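You operate a simulated robot arm through the tools that you are given. There is no shell and no other tool.

The job below is to be done with a simulated robot arm. You get a single attempt, and the scene is never put back.

Task
Put things in order on the drawer side of the table. At the end: the white colour card (marked "RED") stands on top of the clear red grip dome; the green soap bottle stands where the white colour card stood; the white salt pot is on the blue saucer; the brown lidded pot stands where the green soap bottle stood; whatever was shut is shut again. Leave all else as you found it, and nothing knocked over. Set down upright: salt pot.
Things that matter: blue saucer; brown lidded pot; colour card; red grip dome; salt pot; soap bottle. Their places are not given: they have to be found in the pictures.

It is judged by the outcome, as a careful person would: the job done as asked, and still so three seconds after it is handed in. It fails if anything else is knocked over, pushed out of place, dropped, spilled or broken.

Robot
A 7-joint arm with a two-finger parallel gripper, fixed in place. Base frame: the origin is at the foot of the arm, x ahead of it, y to its left, z up; the work surface is at about z = 750. Lengths are in mm, angles in rad, forces in N, time in s.
With the tool pointing down near the work surface it reaches from about 300 to 680 mm from the base axis. Its first joint turns from -1.152 to 1.152 rad. Payload 1.57 kg.
The tool frame sits at the grasp point between the pads (the TCP): z along the fingers, y along the line on which they close. The tips reach 30 mm beyond it. The gripper opens to 110 mm. The fingers are 24 mm wide and 12 mm thick; the gripper's body (48 by 112 mm) begins 78 mm behind the TCP.
Orientation is that of the tool frame in the base frame, as a unit quaternion [w, x, y, z]. With the fingers straight down and closing along the base's y, the tool's x points along the base's -x, its y along +y and its z along -z.

Tools
- The arm moves only by the tool step_arm. Its argument "series" is a list of rows, each an object of numbers (a shift or turn left out is 0, a gripper value left out holds the last): "x", "y", "z": the shift along the base's x, y, z in units of 25 mm (1.0 is 25 mm); "rx", "ry", "rz": the turn, a rotation vector about the base's x, y, z in units of 8 degrees (1.0 is 8 degrees); "hand": the opening, from 0 (shut) to 1 (fully open). In form: [{"x": .., "y": .., "z": .., "rx": .., "ry": .., "rz": .., "hand": ..}, ...]. A call has 1 to 20 rows; each row shifts and turns the commanded pose from where the row before left it. A call with a number of a shift or a turn outside -1 to 1 is refused whole. Rows are played at 5 a second. More than 50 mm and 0.15 rad between two rows, or a gripper value outside its range, and nothing of the call is played. Where a pose cannot be reached the arm comes as near as it can. A force on the tool above 40 N (or 10 N above the force at the start of the call, whichever is more), or a blocked arm, ends the call early, and 0.2 s more pass. Each finger travels about 108 mm/s and halts on what it meets, pressing with about 23 N; the grip force reading is that of the motor and also rises with nothing between the fingers. The clock runs only during rows and for 0.2 s after the last one: add rows that do not move to give the fingers time. It gives the time, the measured TCP pose, the force on the tool (base axes), the opening and the grip force at its end, in the units of the frame above (readings bear some noise), with the torque about the TCP (base axes, N m) and any sound that the robot's microphone picked up.
- Cameras (640 x 400 px; columns grow to the right, rows downward): "scene" is fixed at [178, -428.4, 1379.7]; the picture's right is [0.43, -0.90, 0.00], its down [-0.71, -0.34, -0.62] and it looks along [0.56, 0.27, -0.78] (base axes); focal length 315 px, centre (320, 200). "wrist" rides on the gripper at [70, 16, -141] in the tool frame; the picture's right is [-0.23, 0.97, 0.00], its down [-0.86, -0.20, -0.48] and it looks along [-0.47, -0.11, 0.88] (tool axes); focal length 222 px, centre (320, 200).
- grab_frame(camera): a new picture of that camera. The clock stands still meanwhile.
- point_at(camera, pixels): there is no depth. For up to 12 entries [column, row, z] of the newest picture of that camera ("zoom" is the newest enlarged one), the place [x, y] in the base frame at which the ray of that pixel passes the height z, good to about 2 mm. The clock stands still meanwhile.
- close_up(camera, box): a new picture of the part [left, top, right, bottom] of that camera's present view, enlarged. The clock stands still meanwhile.
- close_job(): hands the job in; it is judged then, once.

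Unless the task says otherwise, let go and move clear before handing in.

The tools are called after ">>>" by a JSON object that holds its "name" and its "arguments". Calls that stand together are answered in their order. step_arm: Moves the arm, as the interface text tells. Its arguments: {"type":"object","properties":{"series":{"type":"array","items":{"type":"object","properties":{"x":{"type":"number"},"y":{"type":"number"},"z":{"type":"number"},"rx":{"type":"number"},"ry":{"type":"number"},"rz":{"type":"number"},"hand":{"type":"number"}}}}},"required":["series"]} The other tools are called the same way: grab_frame (camera) takes a picture; point_at (camera, pixels) gives the place at which the rays of pixels pass given heights; close_up (camera, box) takes an enlarged picture of a part of a camera's view; close_job () hands the job in.

At the start:

```text
t: 0.0
position: [372.8, -106.4, 1084.4]
tool_rot: [0.0, -0.001, 1.0, 0.0]
wrist_force: [0.5, -0.1, -0.1]
ft_torque: [-0.01, -0.02, 0.01]
grip_width: 109.9
grip_force: 0.0
```

scene: 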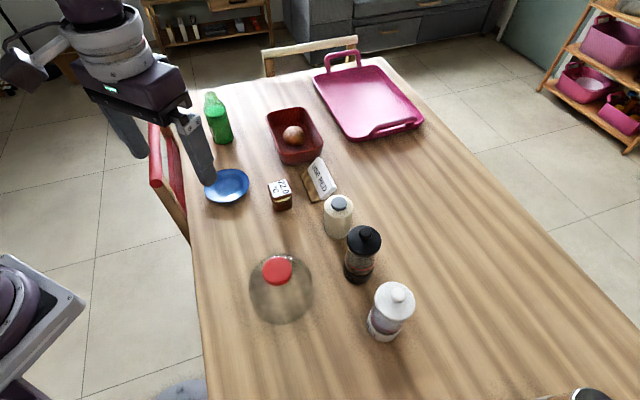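
wrist: 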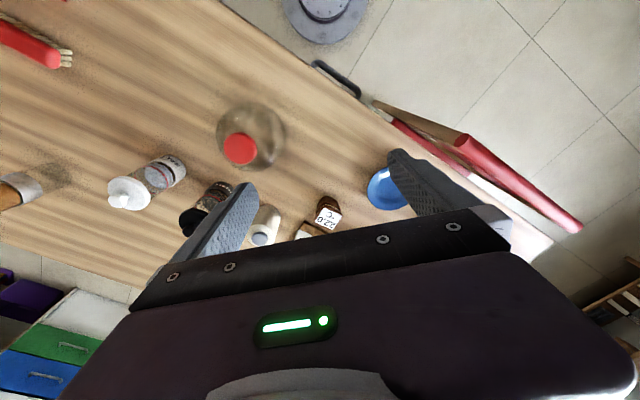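

The scene shows a green bottle near (217,118), a blue saucer (227,186), a card (320,178), several pots and a clear dome with a red top (280,288). I'll look closer at each before moving.

>>> {"name": "close_up", "arguments": {"camera": "scene", "box": [180, 80, 340, 220]}}

>>> {"name": "close_up", "arguments": {"camera": "scene", "box": [240, 150, 440, 350]}}

>>> {"name": "close_up", "arguments": {"camera": "wrist", "box": [80, 80, 440, 280]}}

```text
2.86 times, centred on (260, 150) of scene
```

zoom: 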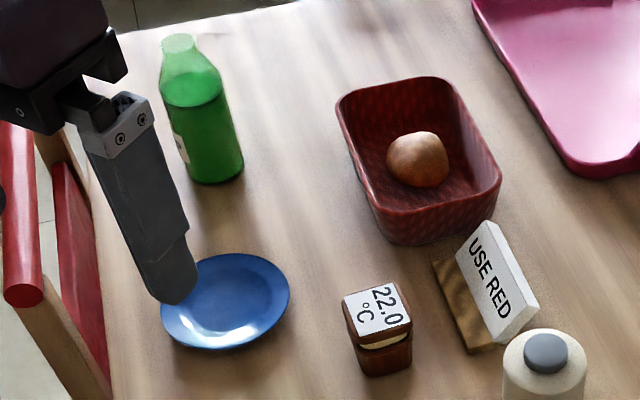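

```text
2.00 times, centred on (340, 250) of scene
```

zoom: 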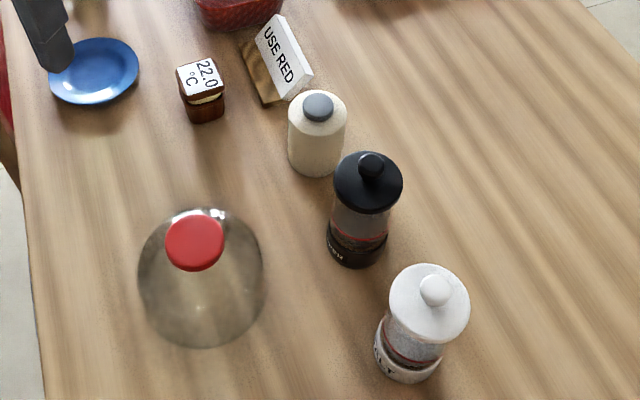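

```text
1.78 times, centred on (260, 180) of wrist
```

zoom: 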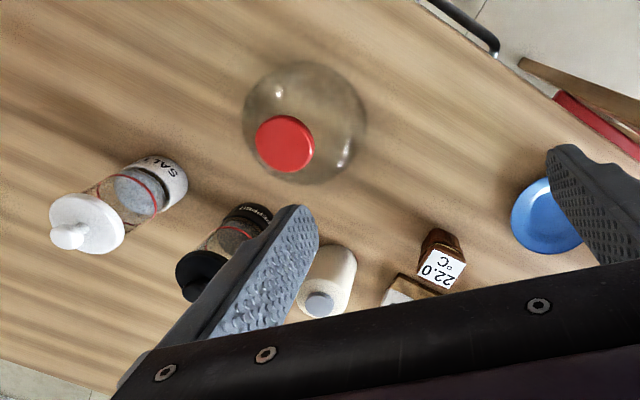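

The salt pot ("SALT", white knob) is at scene (390,310), with a pepper mill beside it, and there is a handle at the table edge at wrist (335,75). I'll measure where these lie before moving to see the rest of the table.

>>> {"name": "point_at", "arguments": {"camera": "scene", "pixels": [[205, 398, 750], [190, 230, 750], [190, 95, 750], [222, 140, 750], [227, 188, 750], [282, 207, 750], [318, 198, 750], [338, 232, 750], [358, 278, 750], [382, 335, 750], [280, 290, 750], [590, 395, 750]]}}

>>> {"name": "grab_frame", "arguments": {"camera": "wrist"}}

```text
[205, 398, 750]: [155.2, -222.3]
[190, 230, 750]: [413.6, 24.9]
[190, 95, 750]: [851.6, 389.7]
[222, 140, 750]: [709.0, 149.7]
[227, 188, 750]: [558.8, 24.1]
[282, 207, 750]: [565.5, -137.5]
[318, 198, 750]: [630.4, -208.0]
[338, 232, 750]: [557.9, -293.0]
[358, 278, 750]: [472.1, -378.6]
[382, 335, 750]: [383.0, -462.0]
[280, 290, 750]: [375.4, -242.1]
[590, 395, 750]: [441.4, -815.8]
```

```text
taken
```

wrist: 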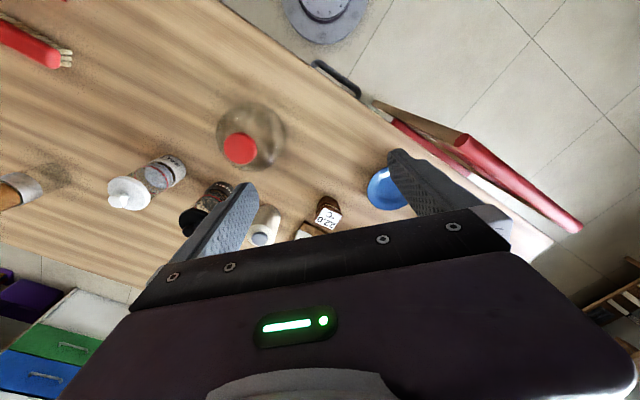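

The wrist picture shows a red brush at (30,45), a brown/silver item at (20,190) and a handle at (335,78). I'll find their places.

>>> {"name": "point_at", "arguments": {"camera": "wrist", "pixels": [[315, 65, 750], [357, 93, 750], [335, 78, 680], [20, 190, 750], [30, 45, 750], [220, 2, 750], [385, 190, 750], [250, 140, 750], [170, 170, 750], [230, 195, 750], [370, 102, 750], [550, 240, 750]]}}

```text
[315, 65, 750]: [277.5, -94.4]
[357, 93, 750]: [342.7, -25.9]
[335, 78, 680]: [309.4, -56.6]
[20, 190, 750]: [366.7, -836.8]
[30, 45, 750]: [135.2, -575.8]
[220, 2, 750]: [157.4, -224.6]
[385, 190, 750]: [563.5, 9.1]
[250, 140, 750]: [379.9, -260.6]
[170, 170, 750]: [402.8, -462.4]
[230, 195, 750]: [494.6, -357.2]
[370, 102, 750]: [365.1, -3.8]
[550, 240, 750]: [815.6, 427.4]
```

I need to identify the brown item with "22.0 °C", the cream pot and the handle, so I'll zoom in tightly.

>>> {"name": "close_up", "arguments": {"camera": "scene", "box": [255, 165, 315, 220]}}

>>> {"name": "close_up", "arguments": {"camera": "scene", "box": [295, 145, 365, 245]}}

>>> {"name": "close_up", "arguments": {"camera": "wrist", "box": [290, 40, 400, 130]}}

>>> {"name": "close_up", "arguments": {"camera": "wrist", "box": [0, 0, 120, 230]}}

>>> {"name": "close_up", "arguments": {"camera": "scene", "box": [230, 235, 330, 345]}}

>>> {"name": "close_up", "arguments": {"camera": "scene", "box": [190, 80, 250, 215]}}

```text
7.27 times, centred on (285, 192) of scene
```

zoom: 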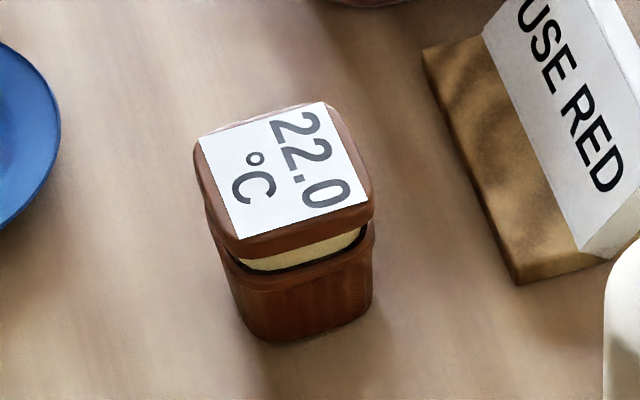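

```text
4.00 times, centred on (330, 195) of scene
```

zoom: 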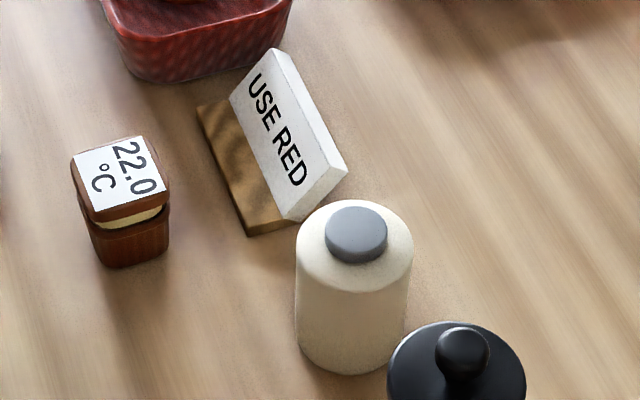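

```text
4.44 times, centred on (345, 85) of wrist
```

zoom: 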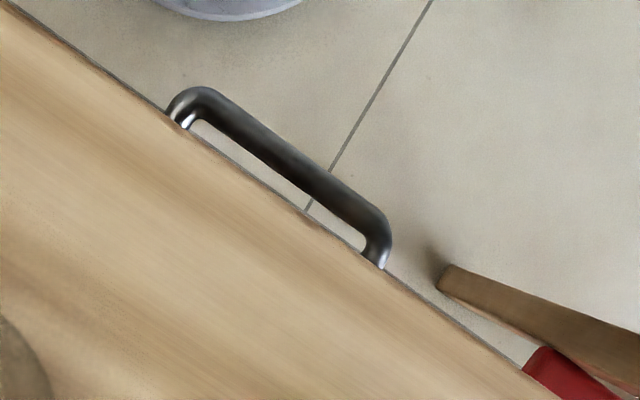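

```text
1.74 times, centred on (60, 115) of wrist
```

zoom: 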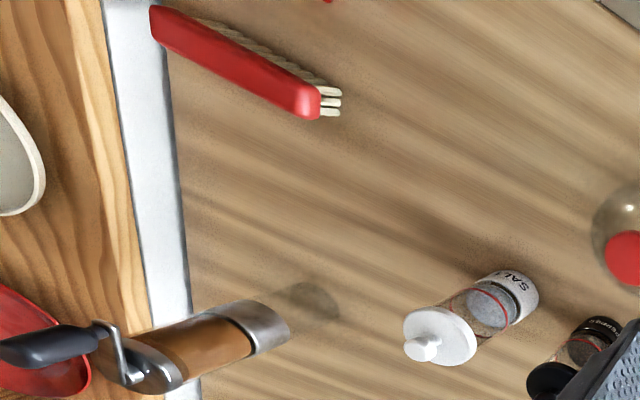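

```text
3.64 times, centred on (280, 290) of scene
```

zoom: 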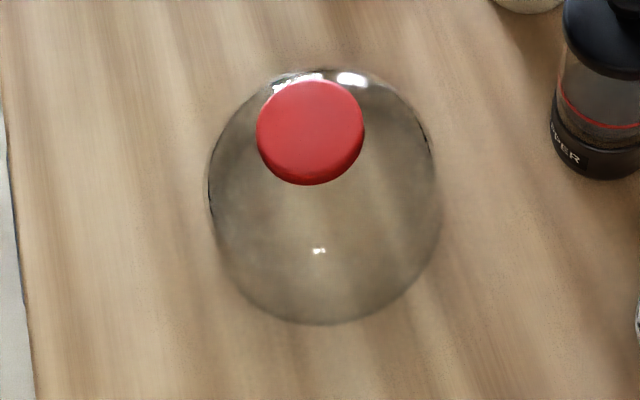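

```text
2.96 times, centred on (220, 148) of scene
```

zoom: 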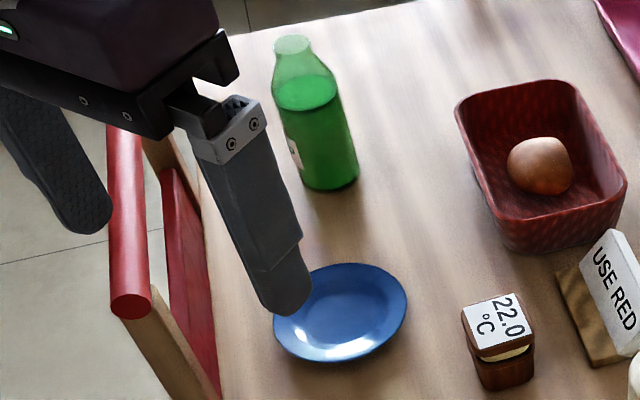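

The brown cube with "22.0 °C" looks like it may be a lidded pot, but I'm not sure. The far left of the wrist view shows a crank grinder. I'll lower and advance the camera for a closer look at the middle group.

>>> {"name": "step_arm", "arguments": {"series": [{"z": -1, "x": 0.3}, {"z": -1, "x": 0.3}, {"z": -1, "x": 0.3}, {"z": -1, "x": 0.3}, {"z": -1, "x": 0.3}, {"z": -0.5, "x": 0.3}]}}

>>> {"name": "grab_frame", "arguments": {"camera": "wrist"}}

>>> {"name": "grab_frame", "arguments": {"camera": "scene"}}

```text
t: 1.4
position: [418.9, -105.2, 946.0]
tool_rot: [0.0, 0.0, 1.0, 0.0]
wrist_force: [0.0, 0.5, -0.1]
ft_torque: [0.01, 0.02, -0.02]
grip_width: 110.1
grip_force: 0.0
```

```text
taken
```

wrist: 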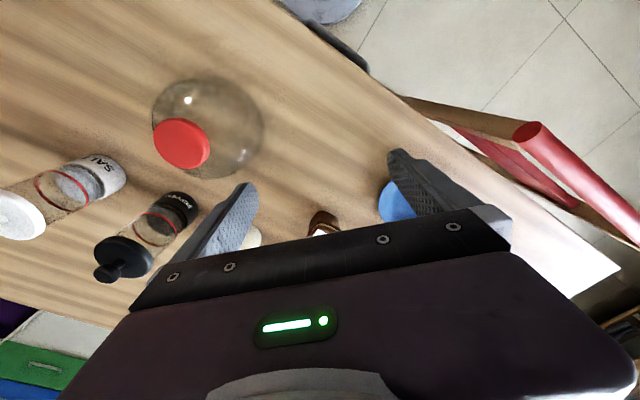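

```text
taken
```

scene: 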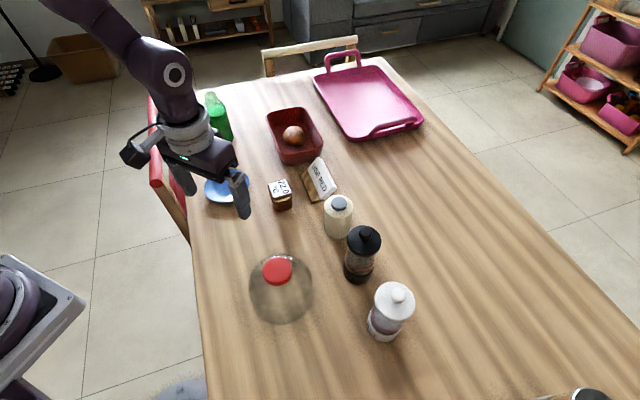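

The gripper hides the middle group from here. I'll raise again and swing toward -y to survey the rest of the table surface.

>>> {"name": "step_arm", "arguments": {"series": [{"z": 1, "y": -1}, {"z": 1, "y": -1}, {"z": 1, "y": -1}, {"z": 1, "y": -1}, {"z": 1, "y": -1}, {"z": 1, "y": -1}, {"y": -1}, {"y": -1}, {"y": -1}, {"y": -1}, {}]}}

>>> {"name": "grab_frame", "arguments": {"camera": "wrist"}}

>>> {"name": "grab_frame", "arguments": {"camera": "scene"}}

```text
t: 3.8
position: [419.2, -357.0, 1096.4]
tool_rot: [0.0, 0.0, 1.0, 0.0]
wrist_force: [1.1, -0.8, 0.1]
ft_torque: [-0.02, -0.01, 0.01]
grip_width: 110.2
grip_force: 0.0
```

```text
taken
```

wrist: 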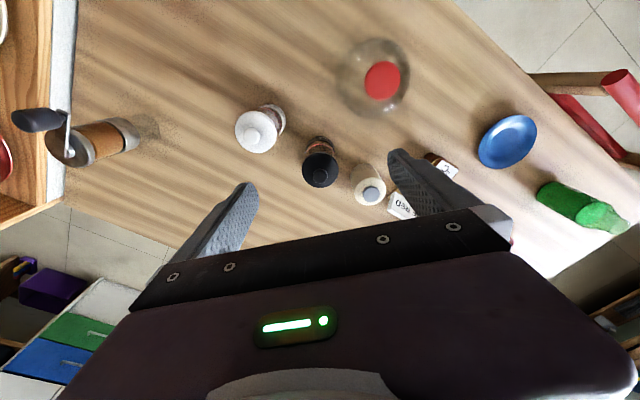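

```text
taken
```

scene: 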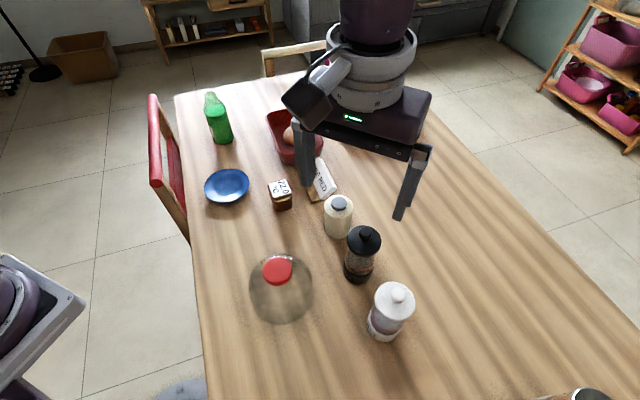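

Here the left side of the wrist view shows the table's end with a cabinet and grinder at (100,140). I'll zoom on these.

>>> {"name": "close_up", "arguments": {"camera": "wrist", "box": [0, 0, 160, 230]}}

>>> {"name": "close_up", "arguments": {"camera": "wrist", "box": [380, 90, 640, 250]}}

>>> {"name": "point_at", "arguments": {"camera": "wrist", "pixels": [[382, 80, 850], [508, 140, 750], [255, 138, 900], [265, 118, 750], [320, 165, 900], [370, 192, 870], [110, 135, 750], [70, 100, 750], [565, 200, 750]]}}

```text
1.74 times, centred on (80, 115) of wrist
```

zoom: 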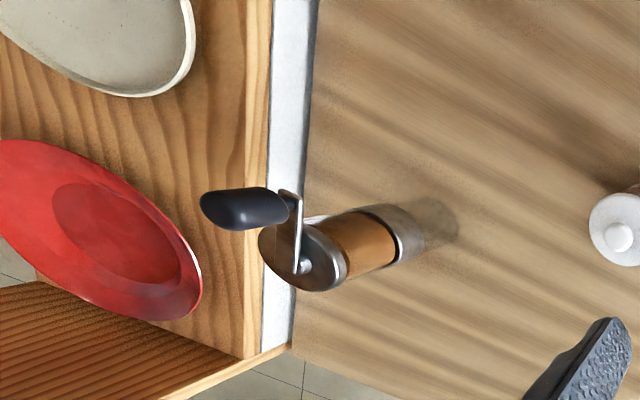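

```text
2.46 times, centred on (510, 170) of wrist
```

zoom: 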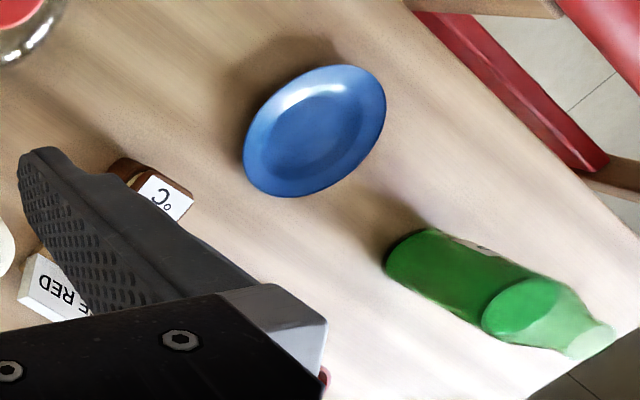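

```text
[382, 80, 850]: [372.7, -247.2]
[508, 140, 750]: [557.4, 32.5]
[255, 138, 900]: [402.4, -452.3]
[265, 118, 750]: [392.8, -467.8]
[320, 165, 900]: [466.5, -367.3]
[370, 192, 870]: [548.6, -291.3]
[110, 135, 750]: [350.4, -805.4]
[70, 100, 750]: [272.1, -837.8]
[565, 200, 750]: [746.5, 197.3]
```

No other brown pot is on the table top, and the far end holds only a plate shelf and the grinder. I'll tilt the hand forward and look at the "22.0 °C" item obliquely to see if it is a lidded pot.

>>> {"name": "step_arm", "arguments": {"series": [{"y": 0.96, "x": 0.12, "z": -0.4, "ry": -0.56}, {"y": 0.96, "x": 0.12, "z": -0.4, "ry": -0.56}, {"y": 0.96, "x": 0.12, "z": -0.4, "ry": -0.56}, {"y": 0.96, "x": 0.12, "z": -0.4, "ry": -0.56}, {"y": 0.96, "x": 0.12, "z": -0.4, "ry": -0.56}, {"y": 0.96, "x": 0.12, "z": -0.4, "ry": -0.56}, {"y": 0.96, "x": 0.12, "z": -0.4, "ry": -0.56}, {"y": 0.96, "x": 0.12, "z": -0.4, "ry": -0.56}, {"y": 0.96, "x": 0.12, "z": -0.4, "ry": -0.56}, {"y": 0.96, "x": 0.12, "z": -0.4, "ry": -0.56}, {"z": -1}, {}]}}

>>> {"name": "grab_frame", "arguments": {"camera": "wrist"}}

>>> {"name": "grab_frame", "arguments": {"camera": "scene"}}

```text
t: 6.4
position: [442.4, -116.5, 974.0]
tool_rot: [0.362, -0.006, 0.932, 0.018]
wrist_force: [-0.6, 0.3, -0.4]
ft_torque: [-0.05, -0.01, 0.01]
grip_width: 110.1
grip_force: 0.1
out of reach, approached as far as the arm can: row 9
```

```text
taken
```

wrist: 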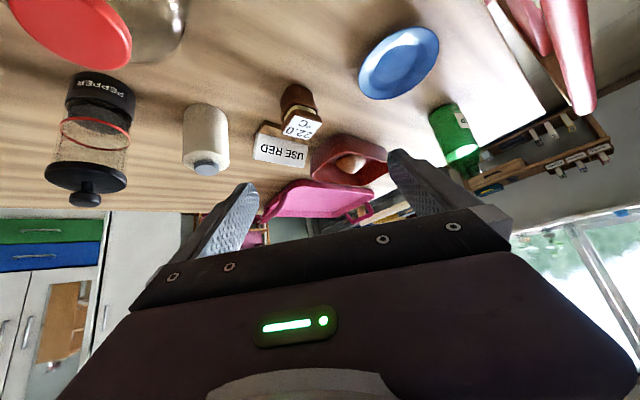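

```text
taken
```

scene: 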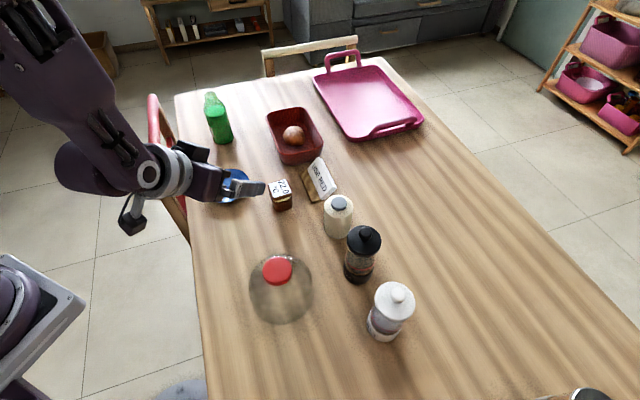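

The oblique view shows the brown item at (298,112) near the card at (280,148). I'll zoom in.

>>> {"name": "close_up", "arguments": {"camera": "wrist", "box": [230, 60, 390, 190]}}

>>> {"name": "close_up", "arguments": {"camera": "wrist", "box": [270, 75, 330, 145]}}

>>> {"name": "close_up", "arguments": {"camera": "wrist", "box": [340, 10, 520, 200]}}

```text
3.08 times, centred on (310, 125) of wrist
```

zoom: 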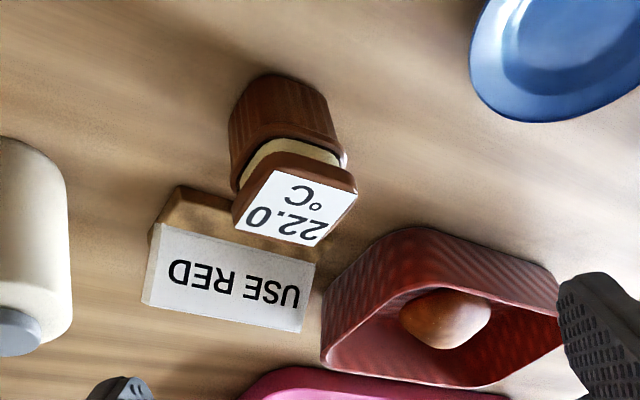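

```text
5.71 times, centred on (300, 110) of wrist
```

zoom: 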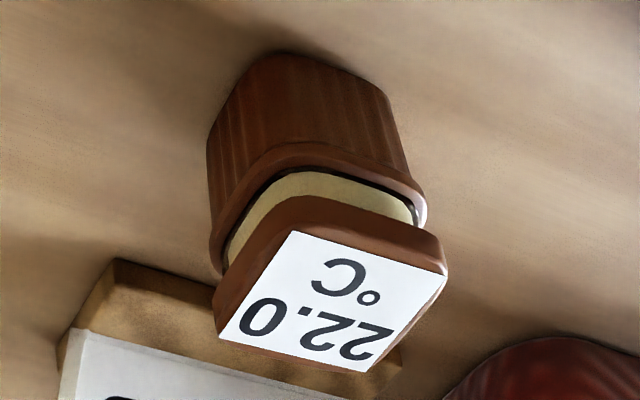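

```text
2.11 times, centred on (430, 105) of wrist
```

zoom: 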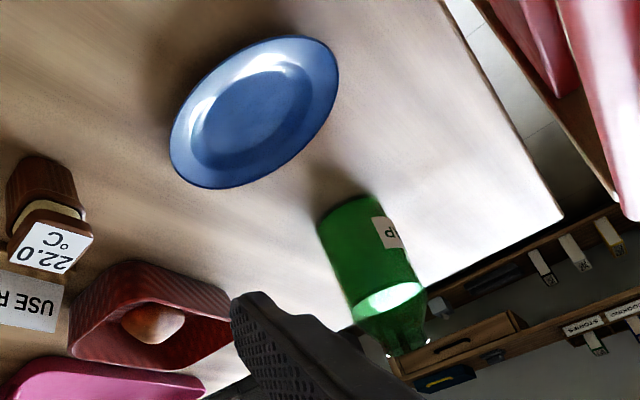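

The brown "22.0 °C" item is a ribbed body with collar and lid, so it is the brown lidded pot; the green bottle carries a soap label. Next I'll measure rays on the key items in the scene picture at two heights.

>>> {"name": "point_at", "arguments": {"camera": "scene", "pixels": [[399, 290, 900], [394, 302, 880], [277, 268, 850], [277, 268, 900], [210, 96, 950], [210, 96, 920], [338, 200, 850], [366, 233, 900], [312, 159, 800], [334, 187, 800], [302, 176, 750], [316, 203, 750]]}}

>>> {"name": "close_up", "arguments": {"camera": "scene", "box": [350, 260, 430, 350]}}

```text
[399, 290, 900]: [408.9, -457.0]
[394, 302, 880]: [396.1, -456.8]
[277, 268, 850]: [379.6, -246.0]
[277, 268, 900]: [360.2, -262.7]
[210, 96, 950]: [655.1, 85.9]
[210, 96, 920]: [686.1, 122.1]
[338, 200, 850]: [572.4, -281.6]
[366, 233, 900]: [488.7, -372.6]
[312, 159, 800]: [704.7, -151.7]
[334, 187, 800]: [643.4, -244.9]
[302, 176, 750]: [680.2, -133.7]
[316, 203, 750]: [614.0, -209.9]
```

```text
4.44 times, centred on (390, 305) of scene
```

zoom: 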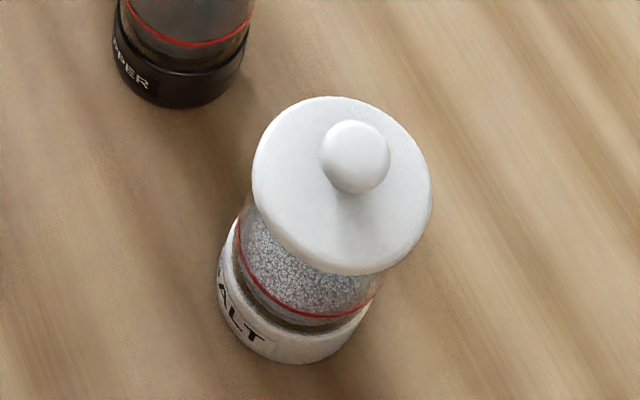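

I'll zoom in tightly on the card, pot and bottle base in both views to measure sizes.

>>> {"name": "close_up", "arguments": {"camera": "scene", "box": [290, 145, 350, 215]}}

>>> {"name": "close_up", "arguments": {"camera": "wrist", "box": [240, 110, 330, 175]}}

>>> {"name": "close_up", "arguments": {"camera": "scene", "box": [195, 85, 245, 150]}}

```text
5.71 times, centred on (320, 180) of scene
```

zoom: 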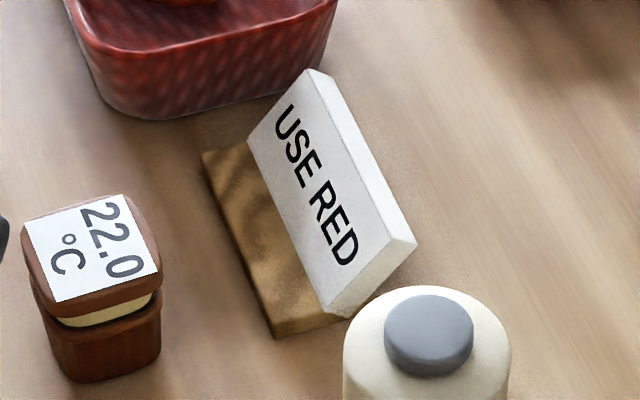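

```text
6.15 times, centred on (285, 142) of wrist
```

zoom: 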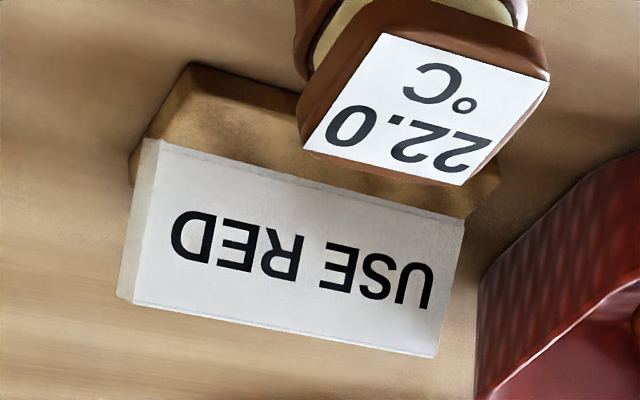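

```text
6.15 times, centred on (220, 118) of scene
```

zoom: 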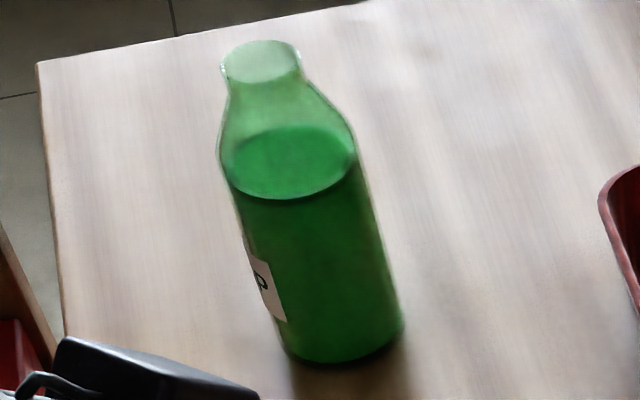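

I'll triangulate the card's corners by querying matching points in both cameras.

>>> {"name": "point_at", "arguments": {"camera": "scene", "pixels": [[317.9, 157.2, 750], [317.9, 157.2, 800], [331.4, 187.5, 750], [331.4, 187.5, 800], [307.4, 170.7, 750], [307.4, 170.7, 770], [321.75, 198.9, 750], [321.75, 198.9, 770], [299.5, 171.6, 760], [311.6, 204, 750], [324.4, 200.1, 750], [225, 144.6, 750]]}}

>>> {"name": "point_at", "arguments": {"camera": "wrist", "pixels": [[304, 167.5, 750], [304, 167.5, 800], [254.6, 158.7, 750], [254.6, 158.7, 800], [308.6, 144.9, 750], [308.6, 144.9, 770], [258.5, 132.2, 750], [258.5, 132.2, 770], [264.7, 120, 750], [264.7, 120, 760], [314.3, 139.6, 750], [314.3, 139.6, 760]]}}

```text
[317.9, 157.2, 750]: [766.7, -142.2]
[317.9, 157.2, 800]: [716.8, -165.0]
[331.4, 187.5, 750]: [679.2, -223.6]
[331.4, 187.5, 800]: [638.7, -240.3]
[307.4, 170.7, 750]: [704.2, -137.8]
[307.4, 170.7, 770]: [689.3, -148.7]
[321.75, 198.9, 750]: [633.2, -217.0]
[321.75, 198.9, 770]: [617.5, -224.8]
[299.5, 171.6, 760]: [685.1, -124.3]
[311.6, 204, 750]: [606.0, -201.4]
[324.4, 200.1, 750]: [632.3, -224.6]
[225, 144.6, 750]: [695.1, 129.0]
```

```text
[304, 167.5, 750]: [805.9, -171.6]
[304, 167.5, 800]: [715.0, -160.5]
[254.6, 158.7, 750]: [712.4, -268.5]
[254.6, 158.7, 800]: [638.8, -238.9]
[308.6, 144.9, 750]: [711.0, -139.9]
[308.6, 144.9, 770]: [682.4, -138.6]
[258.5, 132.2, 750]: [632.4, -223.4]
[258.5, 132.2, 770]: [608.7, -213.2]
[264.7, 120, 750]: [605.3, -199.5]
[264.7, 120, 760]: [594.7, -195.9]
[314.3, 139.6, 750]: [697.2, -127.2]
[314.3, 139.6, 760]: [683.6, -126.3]
```

Triangulation gives the card: wooden base front edge (606,-201)–(684,-125), slab top at z≈800 leaning back about 30°, about 108 mm long. The knob top is near (371,-253,871). Next I'll test the arm's reach above the card, hand vertical and turned 45°.

>>> {"name": "step_arm", "arguments": {"series": [{"ry": 0.89, "x": 0.5}, {"ry": 0.89, "x": 0.5}, {"ry": 0.89, "x": 0.5}, {"ry": 0.89, "x": 0.5}, {"ry": 0.89, "x": 0.5}, {"ry": 0.89, "x": 0.5}, {"rz": 0.94, "x": 0.8, "y": -0.4}, {"rz": 0.94, "x": 0.8, "y": -0.4}, {"rz": 0.94, "x": 0.8, "y": -0.4}, {"rz": 0.94, "x": 0.8, "y": -0.4}, {"rz": 0.94, "x": 0.8, "y": -0.4}, {"rz": 0.94, "x": 0.8, "y": -0.4}, {}]}}

>>> {"name": "grab_frame", "arguments": {"camera": "wrist"}}

>>> {"name": "grab_frame", "arguments": {"camera": "scene"}}

```text
t: 9.2
position: [621.9, -170.6, 968.4]
tool_rot: [0.02, -0.383, 0.922, 0.042]
wrist_force: [1.0, 0.8, 0.3]
ft_torque: [0.03, -0.01, -0.01]
grip_width: 110.0
grip_force: 0.1
out of reach, approached as far as the arm can: row 2, 3
```

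```text
taken
```

wrist: 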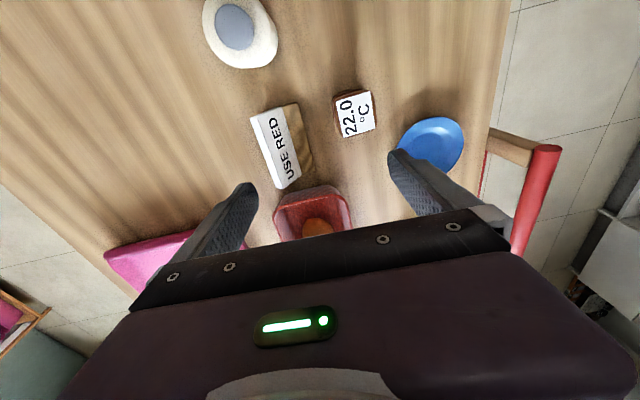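

```text
taken
```

scene: 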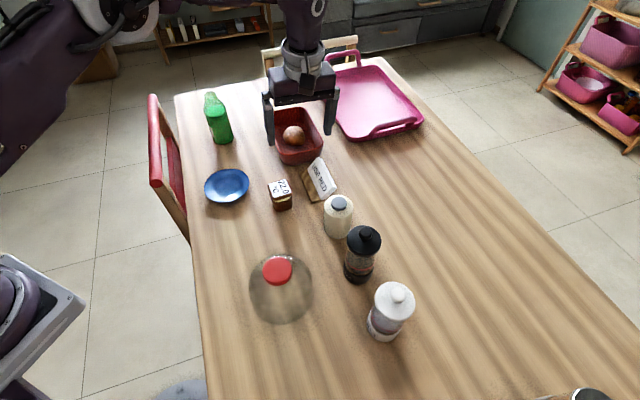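

Reached (622,-171,968) with a small leftover tilt. The card, pot and saucer are visible at (280,148), (355,113), (432,145); I'll zoom in for measurements.

>>> {"name": "close_up", "arguments": {"camera": "wrist", "box": [230, 80, 390, 200]}}

>>> {"name": "point_at", "arguments": {"camera": "wrist", "pixels": [[251, 119, 800], [277, 189, 800], [264, 111, 765], [298, 102, 750], [314, 172, 750], [290, 184, 765], [355, 113, 815], [336, 93, 812], [373, 91, 812], [376, 129, 812], [432, 145, 760], [398, 140, 765]]}}

```text
3.33 times, centred on (310, 140) of wrist
```

zoom: 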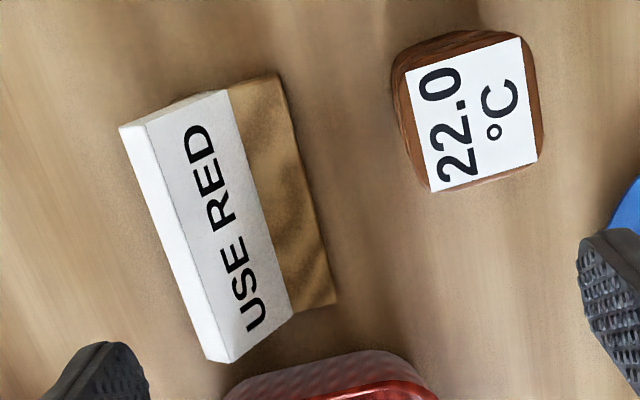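

```text
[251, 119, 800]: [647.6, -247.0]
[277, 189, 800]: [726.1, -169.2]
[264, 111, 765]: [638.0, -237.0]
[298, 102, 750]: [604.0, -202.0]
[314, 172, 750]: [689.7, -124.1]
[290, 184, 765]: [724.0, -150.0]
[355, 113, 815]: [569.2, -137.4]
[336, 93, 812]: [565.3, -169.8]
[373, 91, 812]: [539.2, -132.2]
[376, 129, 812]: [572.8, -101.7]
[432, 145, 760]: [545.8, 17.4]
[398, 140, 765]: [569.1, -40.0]
```

The top view confirms the card is about 110 mm long, too long to grip end to end. I'll test whether the hand can lean outward along the slab's slope here (30°), at a safe height.

>>> {"name": "step_arm", "arguments": {"series": [{"rx": -0.67}, {"x": 0.46, "y": -0.24, "z": -0.4, "rx": 0.53, "ry": 0.53}, {"x": 0.46, "y": -0.24, "z": -0.4, "rx": 0.53, "ry": 0.53}, {"x": 0.46, "y": -0.24, "z": -0.4, "rx": 0.53, "ry": 0.53}, {"x": 0.46, "y": -0.24, "z": -0.4, "rx": 0.53, "ry": 0.53}, {"x": 0.46, "y": -0.24, "z": -0.4, "rx": 0.53, "ry": 0.53}, {}]}}

>>> {"name": "grab_frame", "arguments": {"camera": "scene"}}

```text
t: 10.8
position: [583.2, -163.0, 951.0]
tool_rot: [-0.08, -0.396, 0.896, 0.183]
wrist_force: [0.4, -0.9, 0.6]
ft_torque: [0.0, -0.01, -0.01]
grip_width: 110.2
grip_force: 0.0
out of reach, approached as far as the arm can: row 3, 4, 5, 6
```

```text
taken
```

scene: 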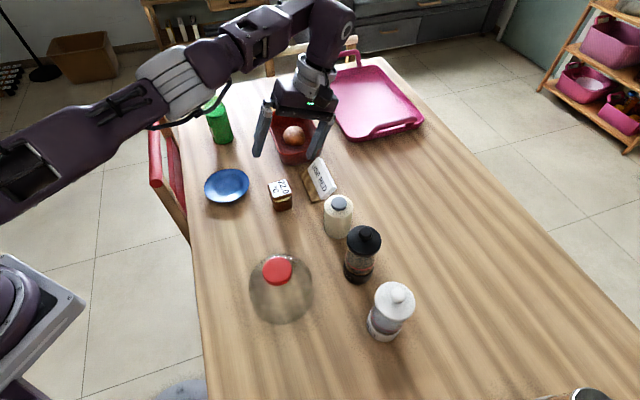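

As expected, leaning outward cannot be reached there. I'll return to vertical and test vertical reach just short of the card's centre, at z≈890.

>>> {"name": "step_arm", "arguments": {"series": [{"rx": -0.49, "ry": -0.53}, {"rx": -0.49, "ry": -0.53, "x": 0.72, "y": -0.32, "z": -0.6}, {"rx": -0.49, "ry": -0.53, "x": 0.72, "y": -0.32, "z": -0.6}, {"rx": -0.49, "ry": -0.53, "x": 0.72, "y": -0.32, "z": -0.6}, {"x": 0.72, "y": -0.32, "z": -0.6}, {}]}}

>>> {"name": "grab_frame", "arguments": {"camera": "wrist"}}

>>> {"name": "grab_frame", "arguments": {"camera": "scene"}}

```text
t: 12.2
position: [625.5, -223.5, 902.4]
tool_rot: [-0.032, -0.406, 0.912, 0.038]
wrist_force: [-0.3, 0.2, -0.1]
ft_torque: [-0.01, -0.02, -0.01]
grip_width: 110.0
grip_force: 0.1
out of reach, approached as far as the arm can: row 1, 2, 3, 5
```

```text
taken
```

wrist: 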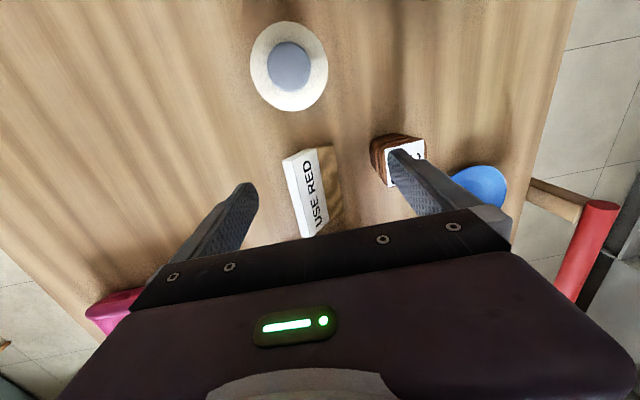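

```text
taken
```

scene: 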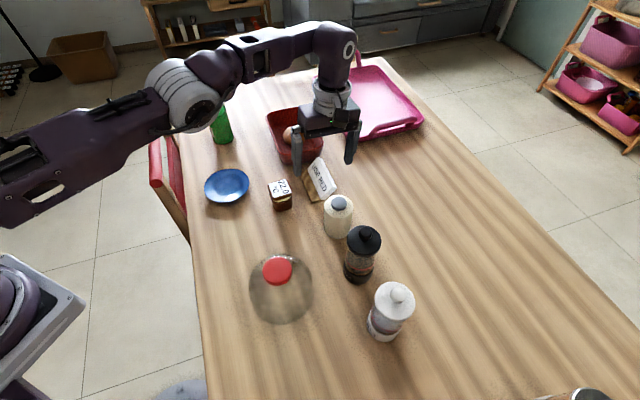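

Reach at r≈664 shows a slight forced tilt, so I'll need an inward lean for the card. First I want the cream pot's height and place as an obstacle.

>>> {"name": "point_at", "arguments": {"camera": "wrist", "pixels": [[290, 67, 750], [290, 67, 850], [327, 66, 840], [250, 66, 840], [290, 110, 840], [289, 159, 800], [301, 237, 800], [318, 147, 765], [335, 146, 750], [398, 148, 815], [371, 150, 812], [425, 142, 812]]}}

>>> {"name": "point_at", "arguments": {"camera": "scene", "pixels": [[338.9, 203.3, 750], [338.9, 203.3, 850], [338, 237, 750], [281, 187, 815]]}}

>>> {"name": "close_up", "arguments": {"camera": "wrist", "box": [230, 10, 350, 130]}}

>>> {"name": "close_up", "arguments": {"camera": "wrist", "box": [270, 125, 400, 245]}}

```text
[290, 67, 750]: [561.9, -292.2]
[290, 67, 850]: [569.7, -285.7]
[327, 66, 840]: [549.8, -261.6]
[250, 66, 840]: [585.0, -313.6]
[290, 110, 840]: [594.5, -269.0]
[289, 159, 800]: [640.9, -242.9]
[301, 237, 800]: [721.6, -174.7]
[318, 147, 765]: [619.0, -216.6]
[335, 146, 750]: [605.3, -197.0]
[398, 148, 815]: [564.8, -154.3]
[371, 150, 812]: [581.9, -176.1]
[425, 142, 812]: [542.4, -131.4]
```

```text
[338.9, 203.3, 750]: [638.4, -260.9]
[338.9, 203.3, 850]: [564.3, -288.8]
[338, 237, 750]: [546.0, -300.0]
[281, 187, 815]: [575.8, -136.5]
```

```text
3.33 times, centred on (290, 70) of wrist
```

zoom: 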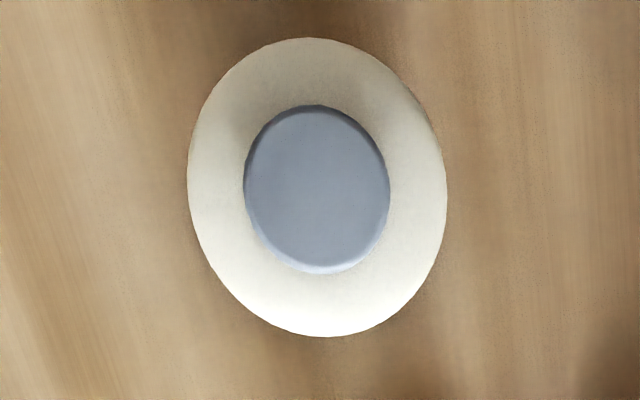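

```text
3.33 times, centred on (335, 185) of wrist
```

zoom: 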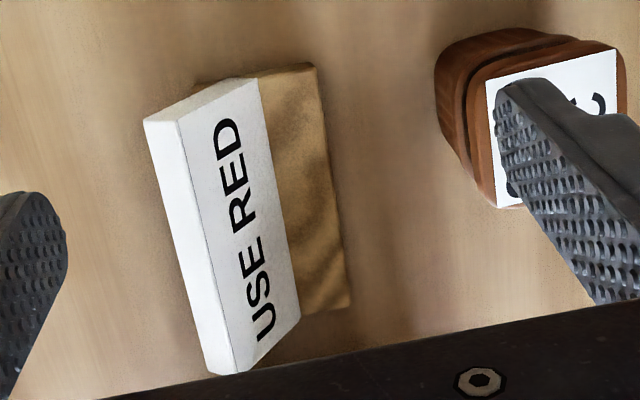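

Cream pot top is about z 845 at (569,-286). I'll set the hand for the card: closing across its depth, leaning 15° along its length for reach, opened to 86 mm, at z≈865 above the card.

>>> {"name": "step_arm", "arguments": {"series": [{"rx": -0.31, "ry": -0.64, "hand": 0.78}, {"rz": -0.475}, {"rx": 0.654, "ry": -0.671}, {"rx": 0.655, "ry": -0.672}, {"x": 0.7, "y": 0.66, "z": -0.6}, {"x": 0.7, "y": 0.66, "z": -0.7}, {}]}}

>>> {"name": "grab_frame", "arguments": {"camera": "wrist"}}

>>> {"name": "grab_frame", "arguments": {"camera": "scene"}}

```text
t: 13.8
position: [675.1, -191.9, 875.6]
tool_rot: [0.133, -0.377, 0.916, 0.036]
wrist_force: [0.1, -0.1, 0.2]
ft_torque: [0.01, -0.04, 0.01]
grip_width: 85.8
grip_force: 0.0
```

```text
taken
```

wrist: 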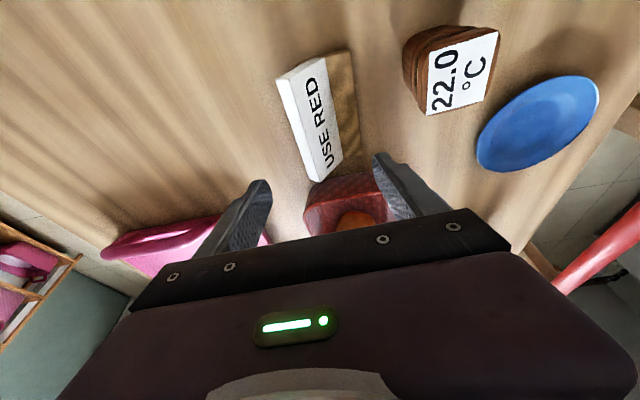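

```text
taken
```

scene: 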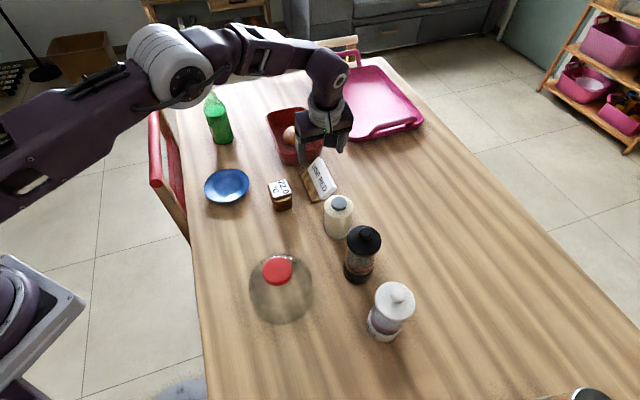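

In reach at r≈702 with this lean, closing axis (−0.70,0.71) matches the card's depth. I'll shift onto the card's centre and descend partway to z≈815 to check the straddle.

>>> {"name": "step_arm", "arguments": {"series": [{"x": -0.576, "y": 0.05}, {"z": -0.8}, {"z": -0.8}, {"z": -0.8}, {}]}}

>>> {"name": "grab_frame", "arguments": {"camera": "wrist"}}

>>> {"name": "close_up", "arguments": {"camera": "scene", "box": [270, 100, 370, 220]}}

```text
t: 15.0
position: [659.9, -189.8, 815.2]
tool_rot: [0.134, -0.378, 0.916, 0.036]
wrist_force: [-0.3, -0.6, -1.0]
ft_torque: [-0.03, -0.02, 0.0]
grip_width: 85.7
grip_force: 0.2
```

```text
taken
```

wrist: 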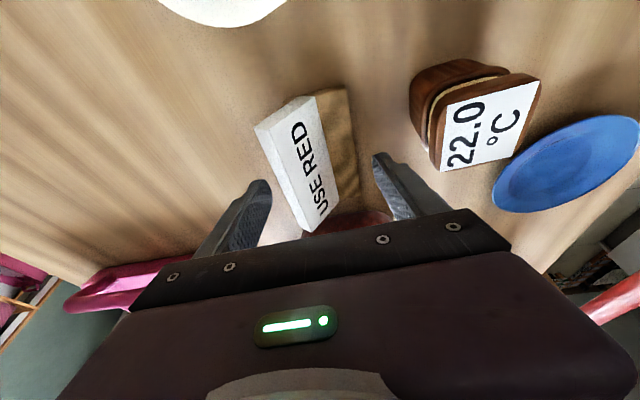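

```text
3.33 times, centred on (320, 160) of scene
```

zoom: 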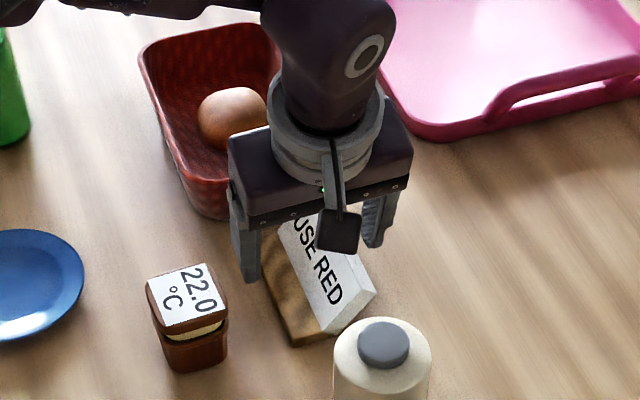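

The fingers straddle the card with clearance on both sides (wrist (260,215) and (385,180)). I'll go down to z≈785.

>>> {"name": "step_arm", "arguments": {"series": [{"z": -0.4}, {"z": -0.4}, {"z": -0.4}, {}]}}

>>> {"name": "grab_frame", "arguments": {"camera": "wrist"}}

>>> {"name": "close_up", "arguments": {"camera": "scene", "box": [280, 130, 360, 220]}}

```text
t: 16.0
position: [659.7, -193.5, 784.3]
tool_rot: [0.132, -0.378, 0.916, 0.035]
wrist_force: [-0.2, -0.9, -0.3]
ft_torque: [0.0, 0.01, 0.0]
grip_width: 85.7
grip_force: 0.1
```

```text
taken
```

wrist: 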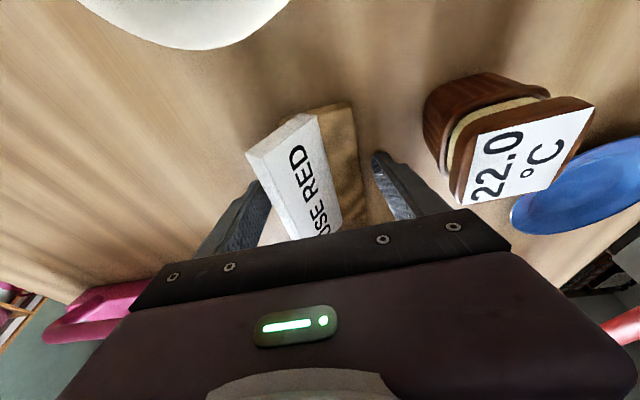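

```text
4.44 times, centred on (320, 175) of scene
```

zoom: 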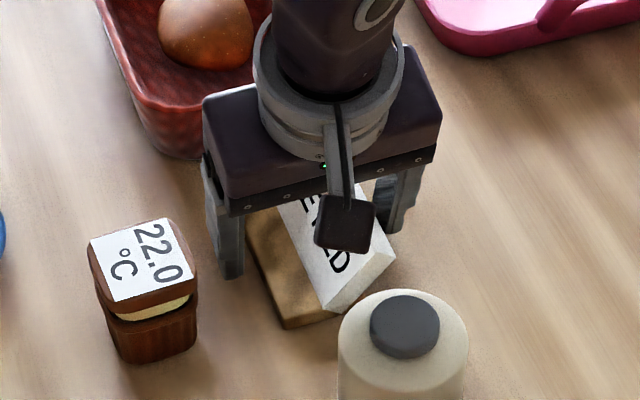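

No contact so far; the fingertips are about 3 mm above the table on both sides of the card. I'll close gently in stages.

>>> {"name": "step_arm", "arguments": {"series": [{"hand": 0.68}, {"hand": 0.62}, {"hand": 0.57}, {}]}}

>>> {"name": "close_up", "arguments": {"camera": "wrist", "box": [200, 80, 460, 260]}}

```text
t: 17.0
position: [660.9, -192.3, 784.2]
tool_rot: [0.133, -0.377, 0.916, 0.035]
wrist_force: [0.8, -0.2, -0.6]
ft_torque: [0.04, 0.01, 0.02]
grip_width: 63.3
grip_force: 0.7
```

```text
2.22 times, centred on (330, 170) of wrist
```

zoom: 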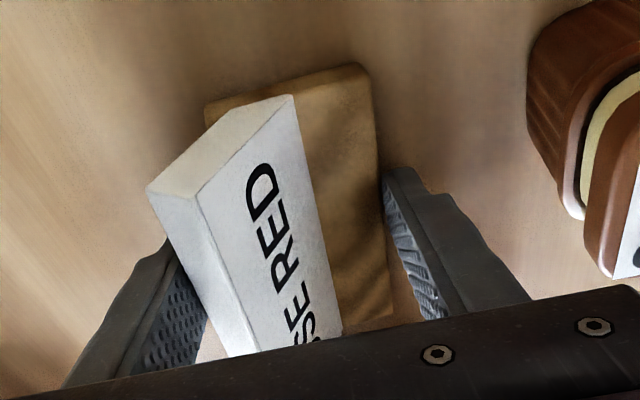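

Width 63 mm and still no squeeze force; the fingers are just beside the card. I'll close onto it.

>>> {"name": "step_arm", "arguments": {"series": [{"hand": 0.54}, {"hand": 0.51}, {"hand": 0.47}, {}]}}

>>> {"name": "close_up", "arguments": {"camera": "wrist", "box": [200, 80, 460, 260]}}

>>> {"name": "close_up", "arguments": {"camera": "scene", "box": [280, 130, 360, 220]}}

```text
t: 18.0
position: [660.1, -192.3, 783.1]
tool_rot: [0.132, -0.377, 0.916, 0.036]
wrist_force: [-0.1, -0.6, -0.4]
ft_torque: [0.01, 0.0, 0.0]
grip_width: 51.9
grip_force: 0.2
```

```text
2.22 times, centred on (330, 170) of wrist
```

zoom: 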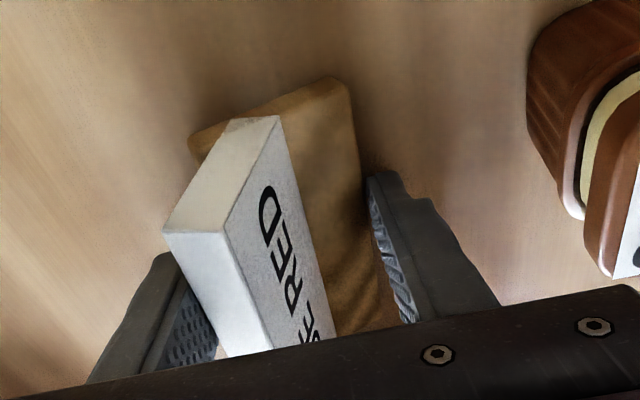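

```text
4.44 times, centred on (320, 175) of scene
```

zoom: 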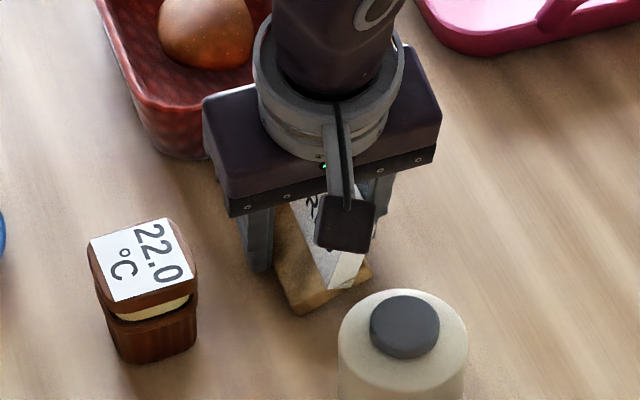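

The card is being tipped forward slightly by the rear finger, as predicted, and is not yet gripped (width 51.9, no force). I'll continue closing to see it seat between the pads.

>>> {"name": "step_arm", "arguments": {"series": [{"hand": 0.44}, {"hand": 0.41}, {"hand": 0.38}, {}]}}

>>> {"name": "close_up", "arguments": {"camera": "wrist", "box": [200, 80, 460, 260]}}

>>> {"name": "close_up", "arguments": {"camera": "scene", "box": [280, 130, 360, 220]}}

```text
t: 19.0
position: [659.0, -192.3, 783.5]
tool_rot: [0.133, -0.377, 0.916, 0.035]
wrist_force: [0.5, 0.5, 0.2]
ft_torque: [0.01, -0.01, 0.03]
grip_width: 42.0
grip_force: 0.2
```

```text
2.22 times, centred on (330, 170) of wrist
```

zoom: 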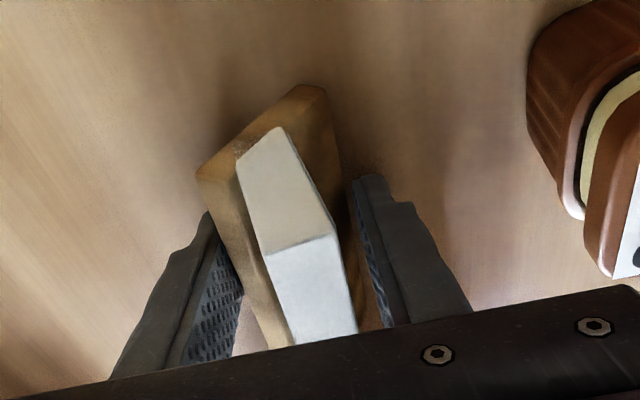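

```text
4.44 times, centred on (320, 175) of scene
```

zoom: 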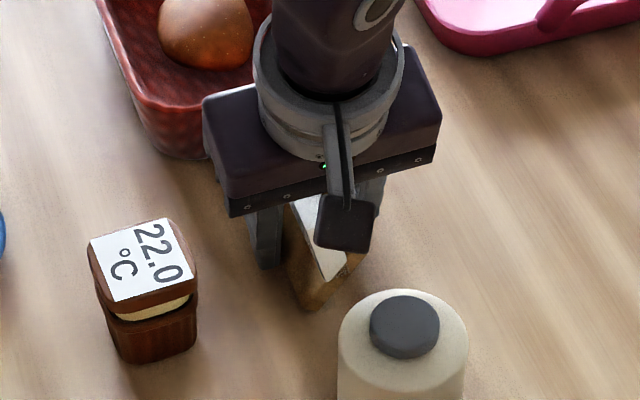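

The card is tipping too far forward without being gripped, so this grasp is wrong. I'll open slowly so it settles back flat on its base.

>>> {"name": "step_arm", "arguments": {"series": [{"hand": 0.42}, {"hand": 0.46}, {"hand": 0.5}, {"hand": 0.54}, {"hand": 0.58}, {"hand": 0.62}, {"hand": 0.68}, {}]}}

>>> {"name": "close_up", "arguments": {"camera": "wrist", "box": [200, 80, 460, 260]}}

>>> {"name": "close_up", "arguments": {"camera": "scene", "box": [280, 130, 360, 220]}}

```text
t: 20.8
position: [659.9, -191.0, 784.7]
tool_rot: [0.133, -0.377, 0.916, 0.036]
wrist_force: [-0.3, 0.7, 0.4]
ft_torque: [0.03, -0.03, 0.01]
grip_width: 74.9
grip_force: 0.0
```

```text
2.22 times, centred on (330, 170) of wrist
```

zoom: 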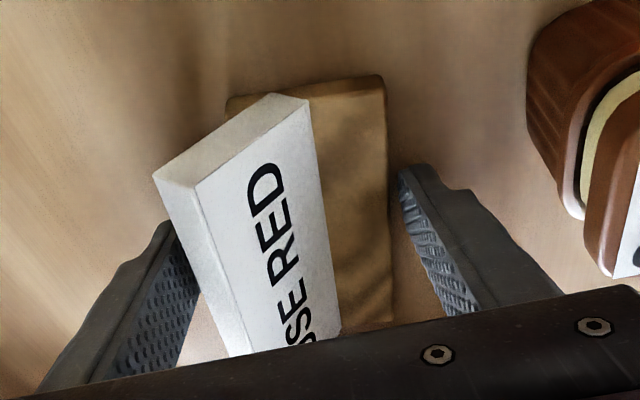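

```text
4.44 times, centred on (320, 175) of scene
```

zoom: 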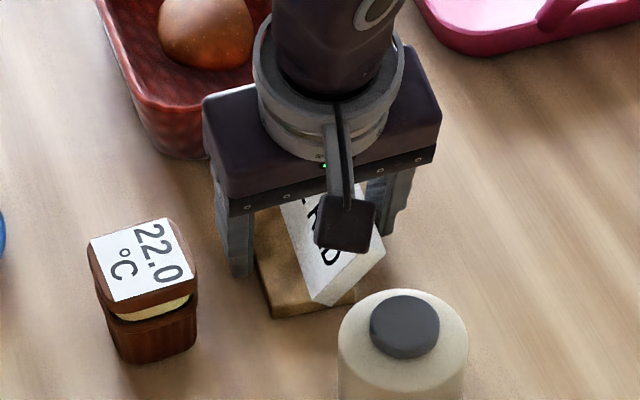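

The card settled upright again (a few mm shifted, which is fine as its original spot is already measured). A better grip aligns the pads with the slab, which needs the card closer in. I'll rise clear and test whether a 30° outward lean is reachable over a free spot near (455,-115).

>>> {"name": "step_arm", "arguments": {"series": [{"hand": 0.8}, {"z": 1}, {"z": 1}, {"z": 1}, {"z": 1}, {"rx": -0.6, "ry": 0.78, "x": -0.9, "y": 0.34}, {"rx": -0.6, "ry": 0.79, "x": -0.9, "y": 0.34}, {"x": -0.9, "y": 0.34}, {"x": -0.9, "y": 0.34}, {"x": -0.9, "y": 0.34}, {"x": -0.9, "y": 0.34}, {"x": -0.9, "y": 0.34}, {"x": -0.9, "y": 0.34}, {"x": -0.9, "y": 0.34}, {"rx": 0.67, "ry": 0.655}, {"rx": 0.67, "ry": 0.655}, {"rx": 0.67, "ry": 0.655}, {"rx": 0.67, "ry": 0.655}, {}]}}

>>> {"name": "grab_frame", "arguments": {"camera": "scene"}}

>>> {"name": "grab_frame", "arguments": {"camera": "wrist"}}

```text
t: 24.8
position: [458.1, -116.7, 884.4]
tool_rot: [-0.096, -0.368, 0.893, 0.24]
wrist_force: [-0.6, 0.4, -0.1]
ft_torque: [0.02, -0.04, -0.03]
grip_width: 87.9
grip_force: 0.1
```

```text
taken
```

scene: 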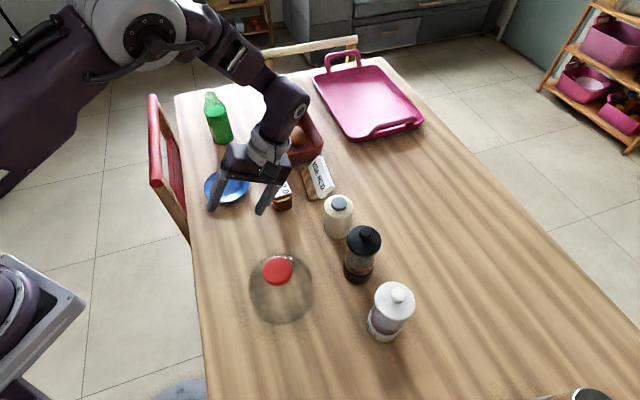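

```text
taken
```

wrist: 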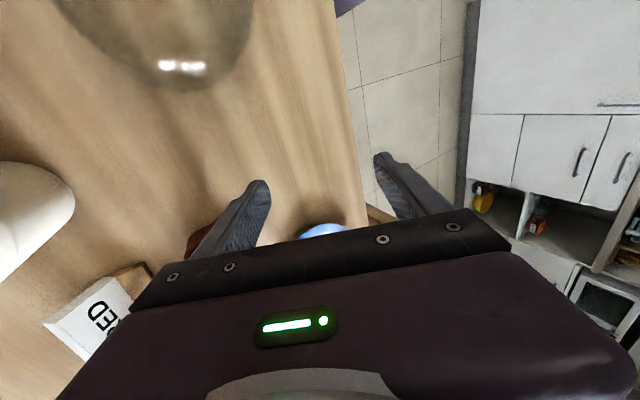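

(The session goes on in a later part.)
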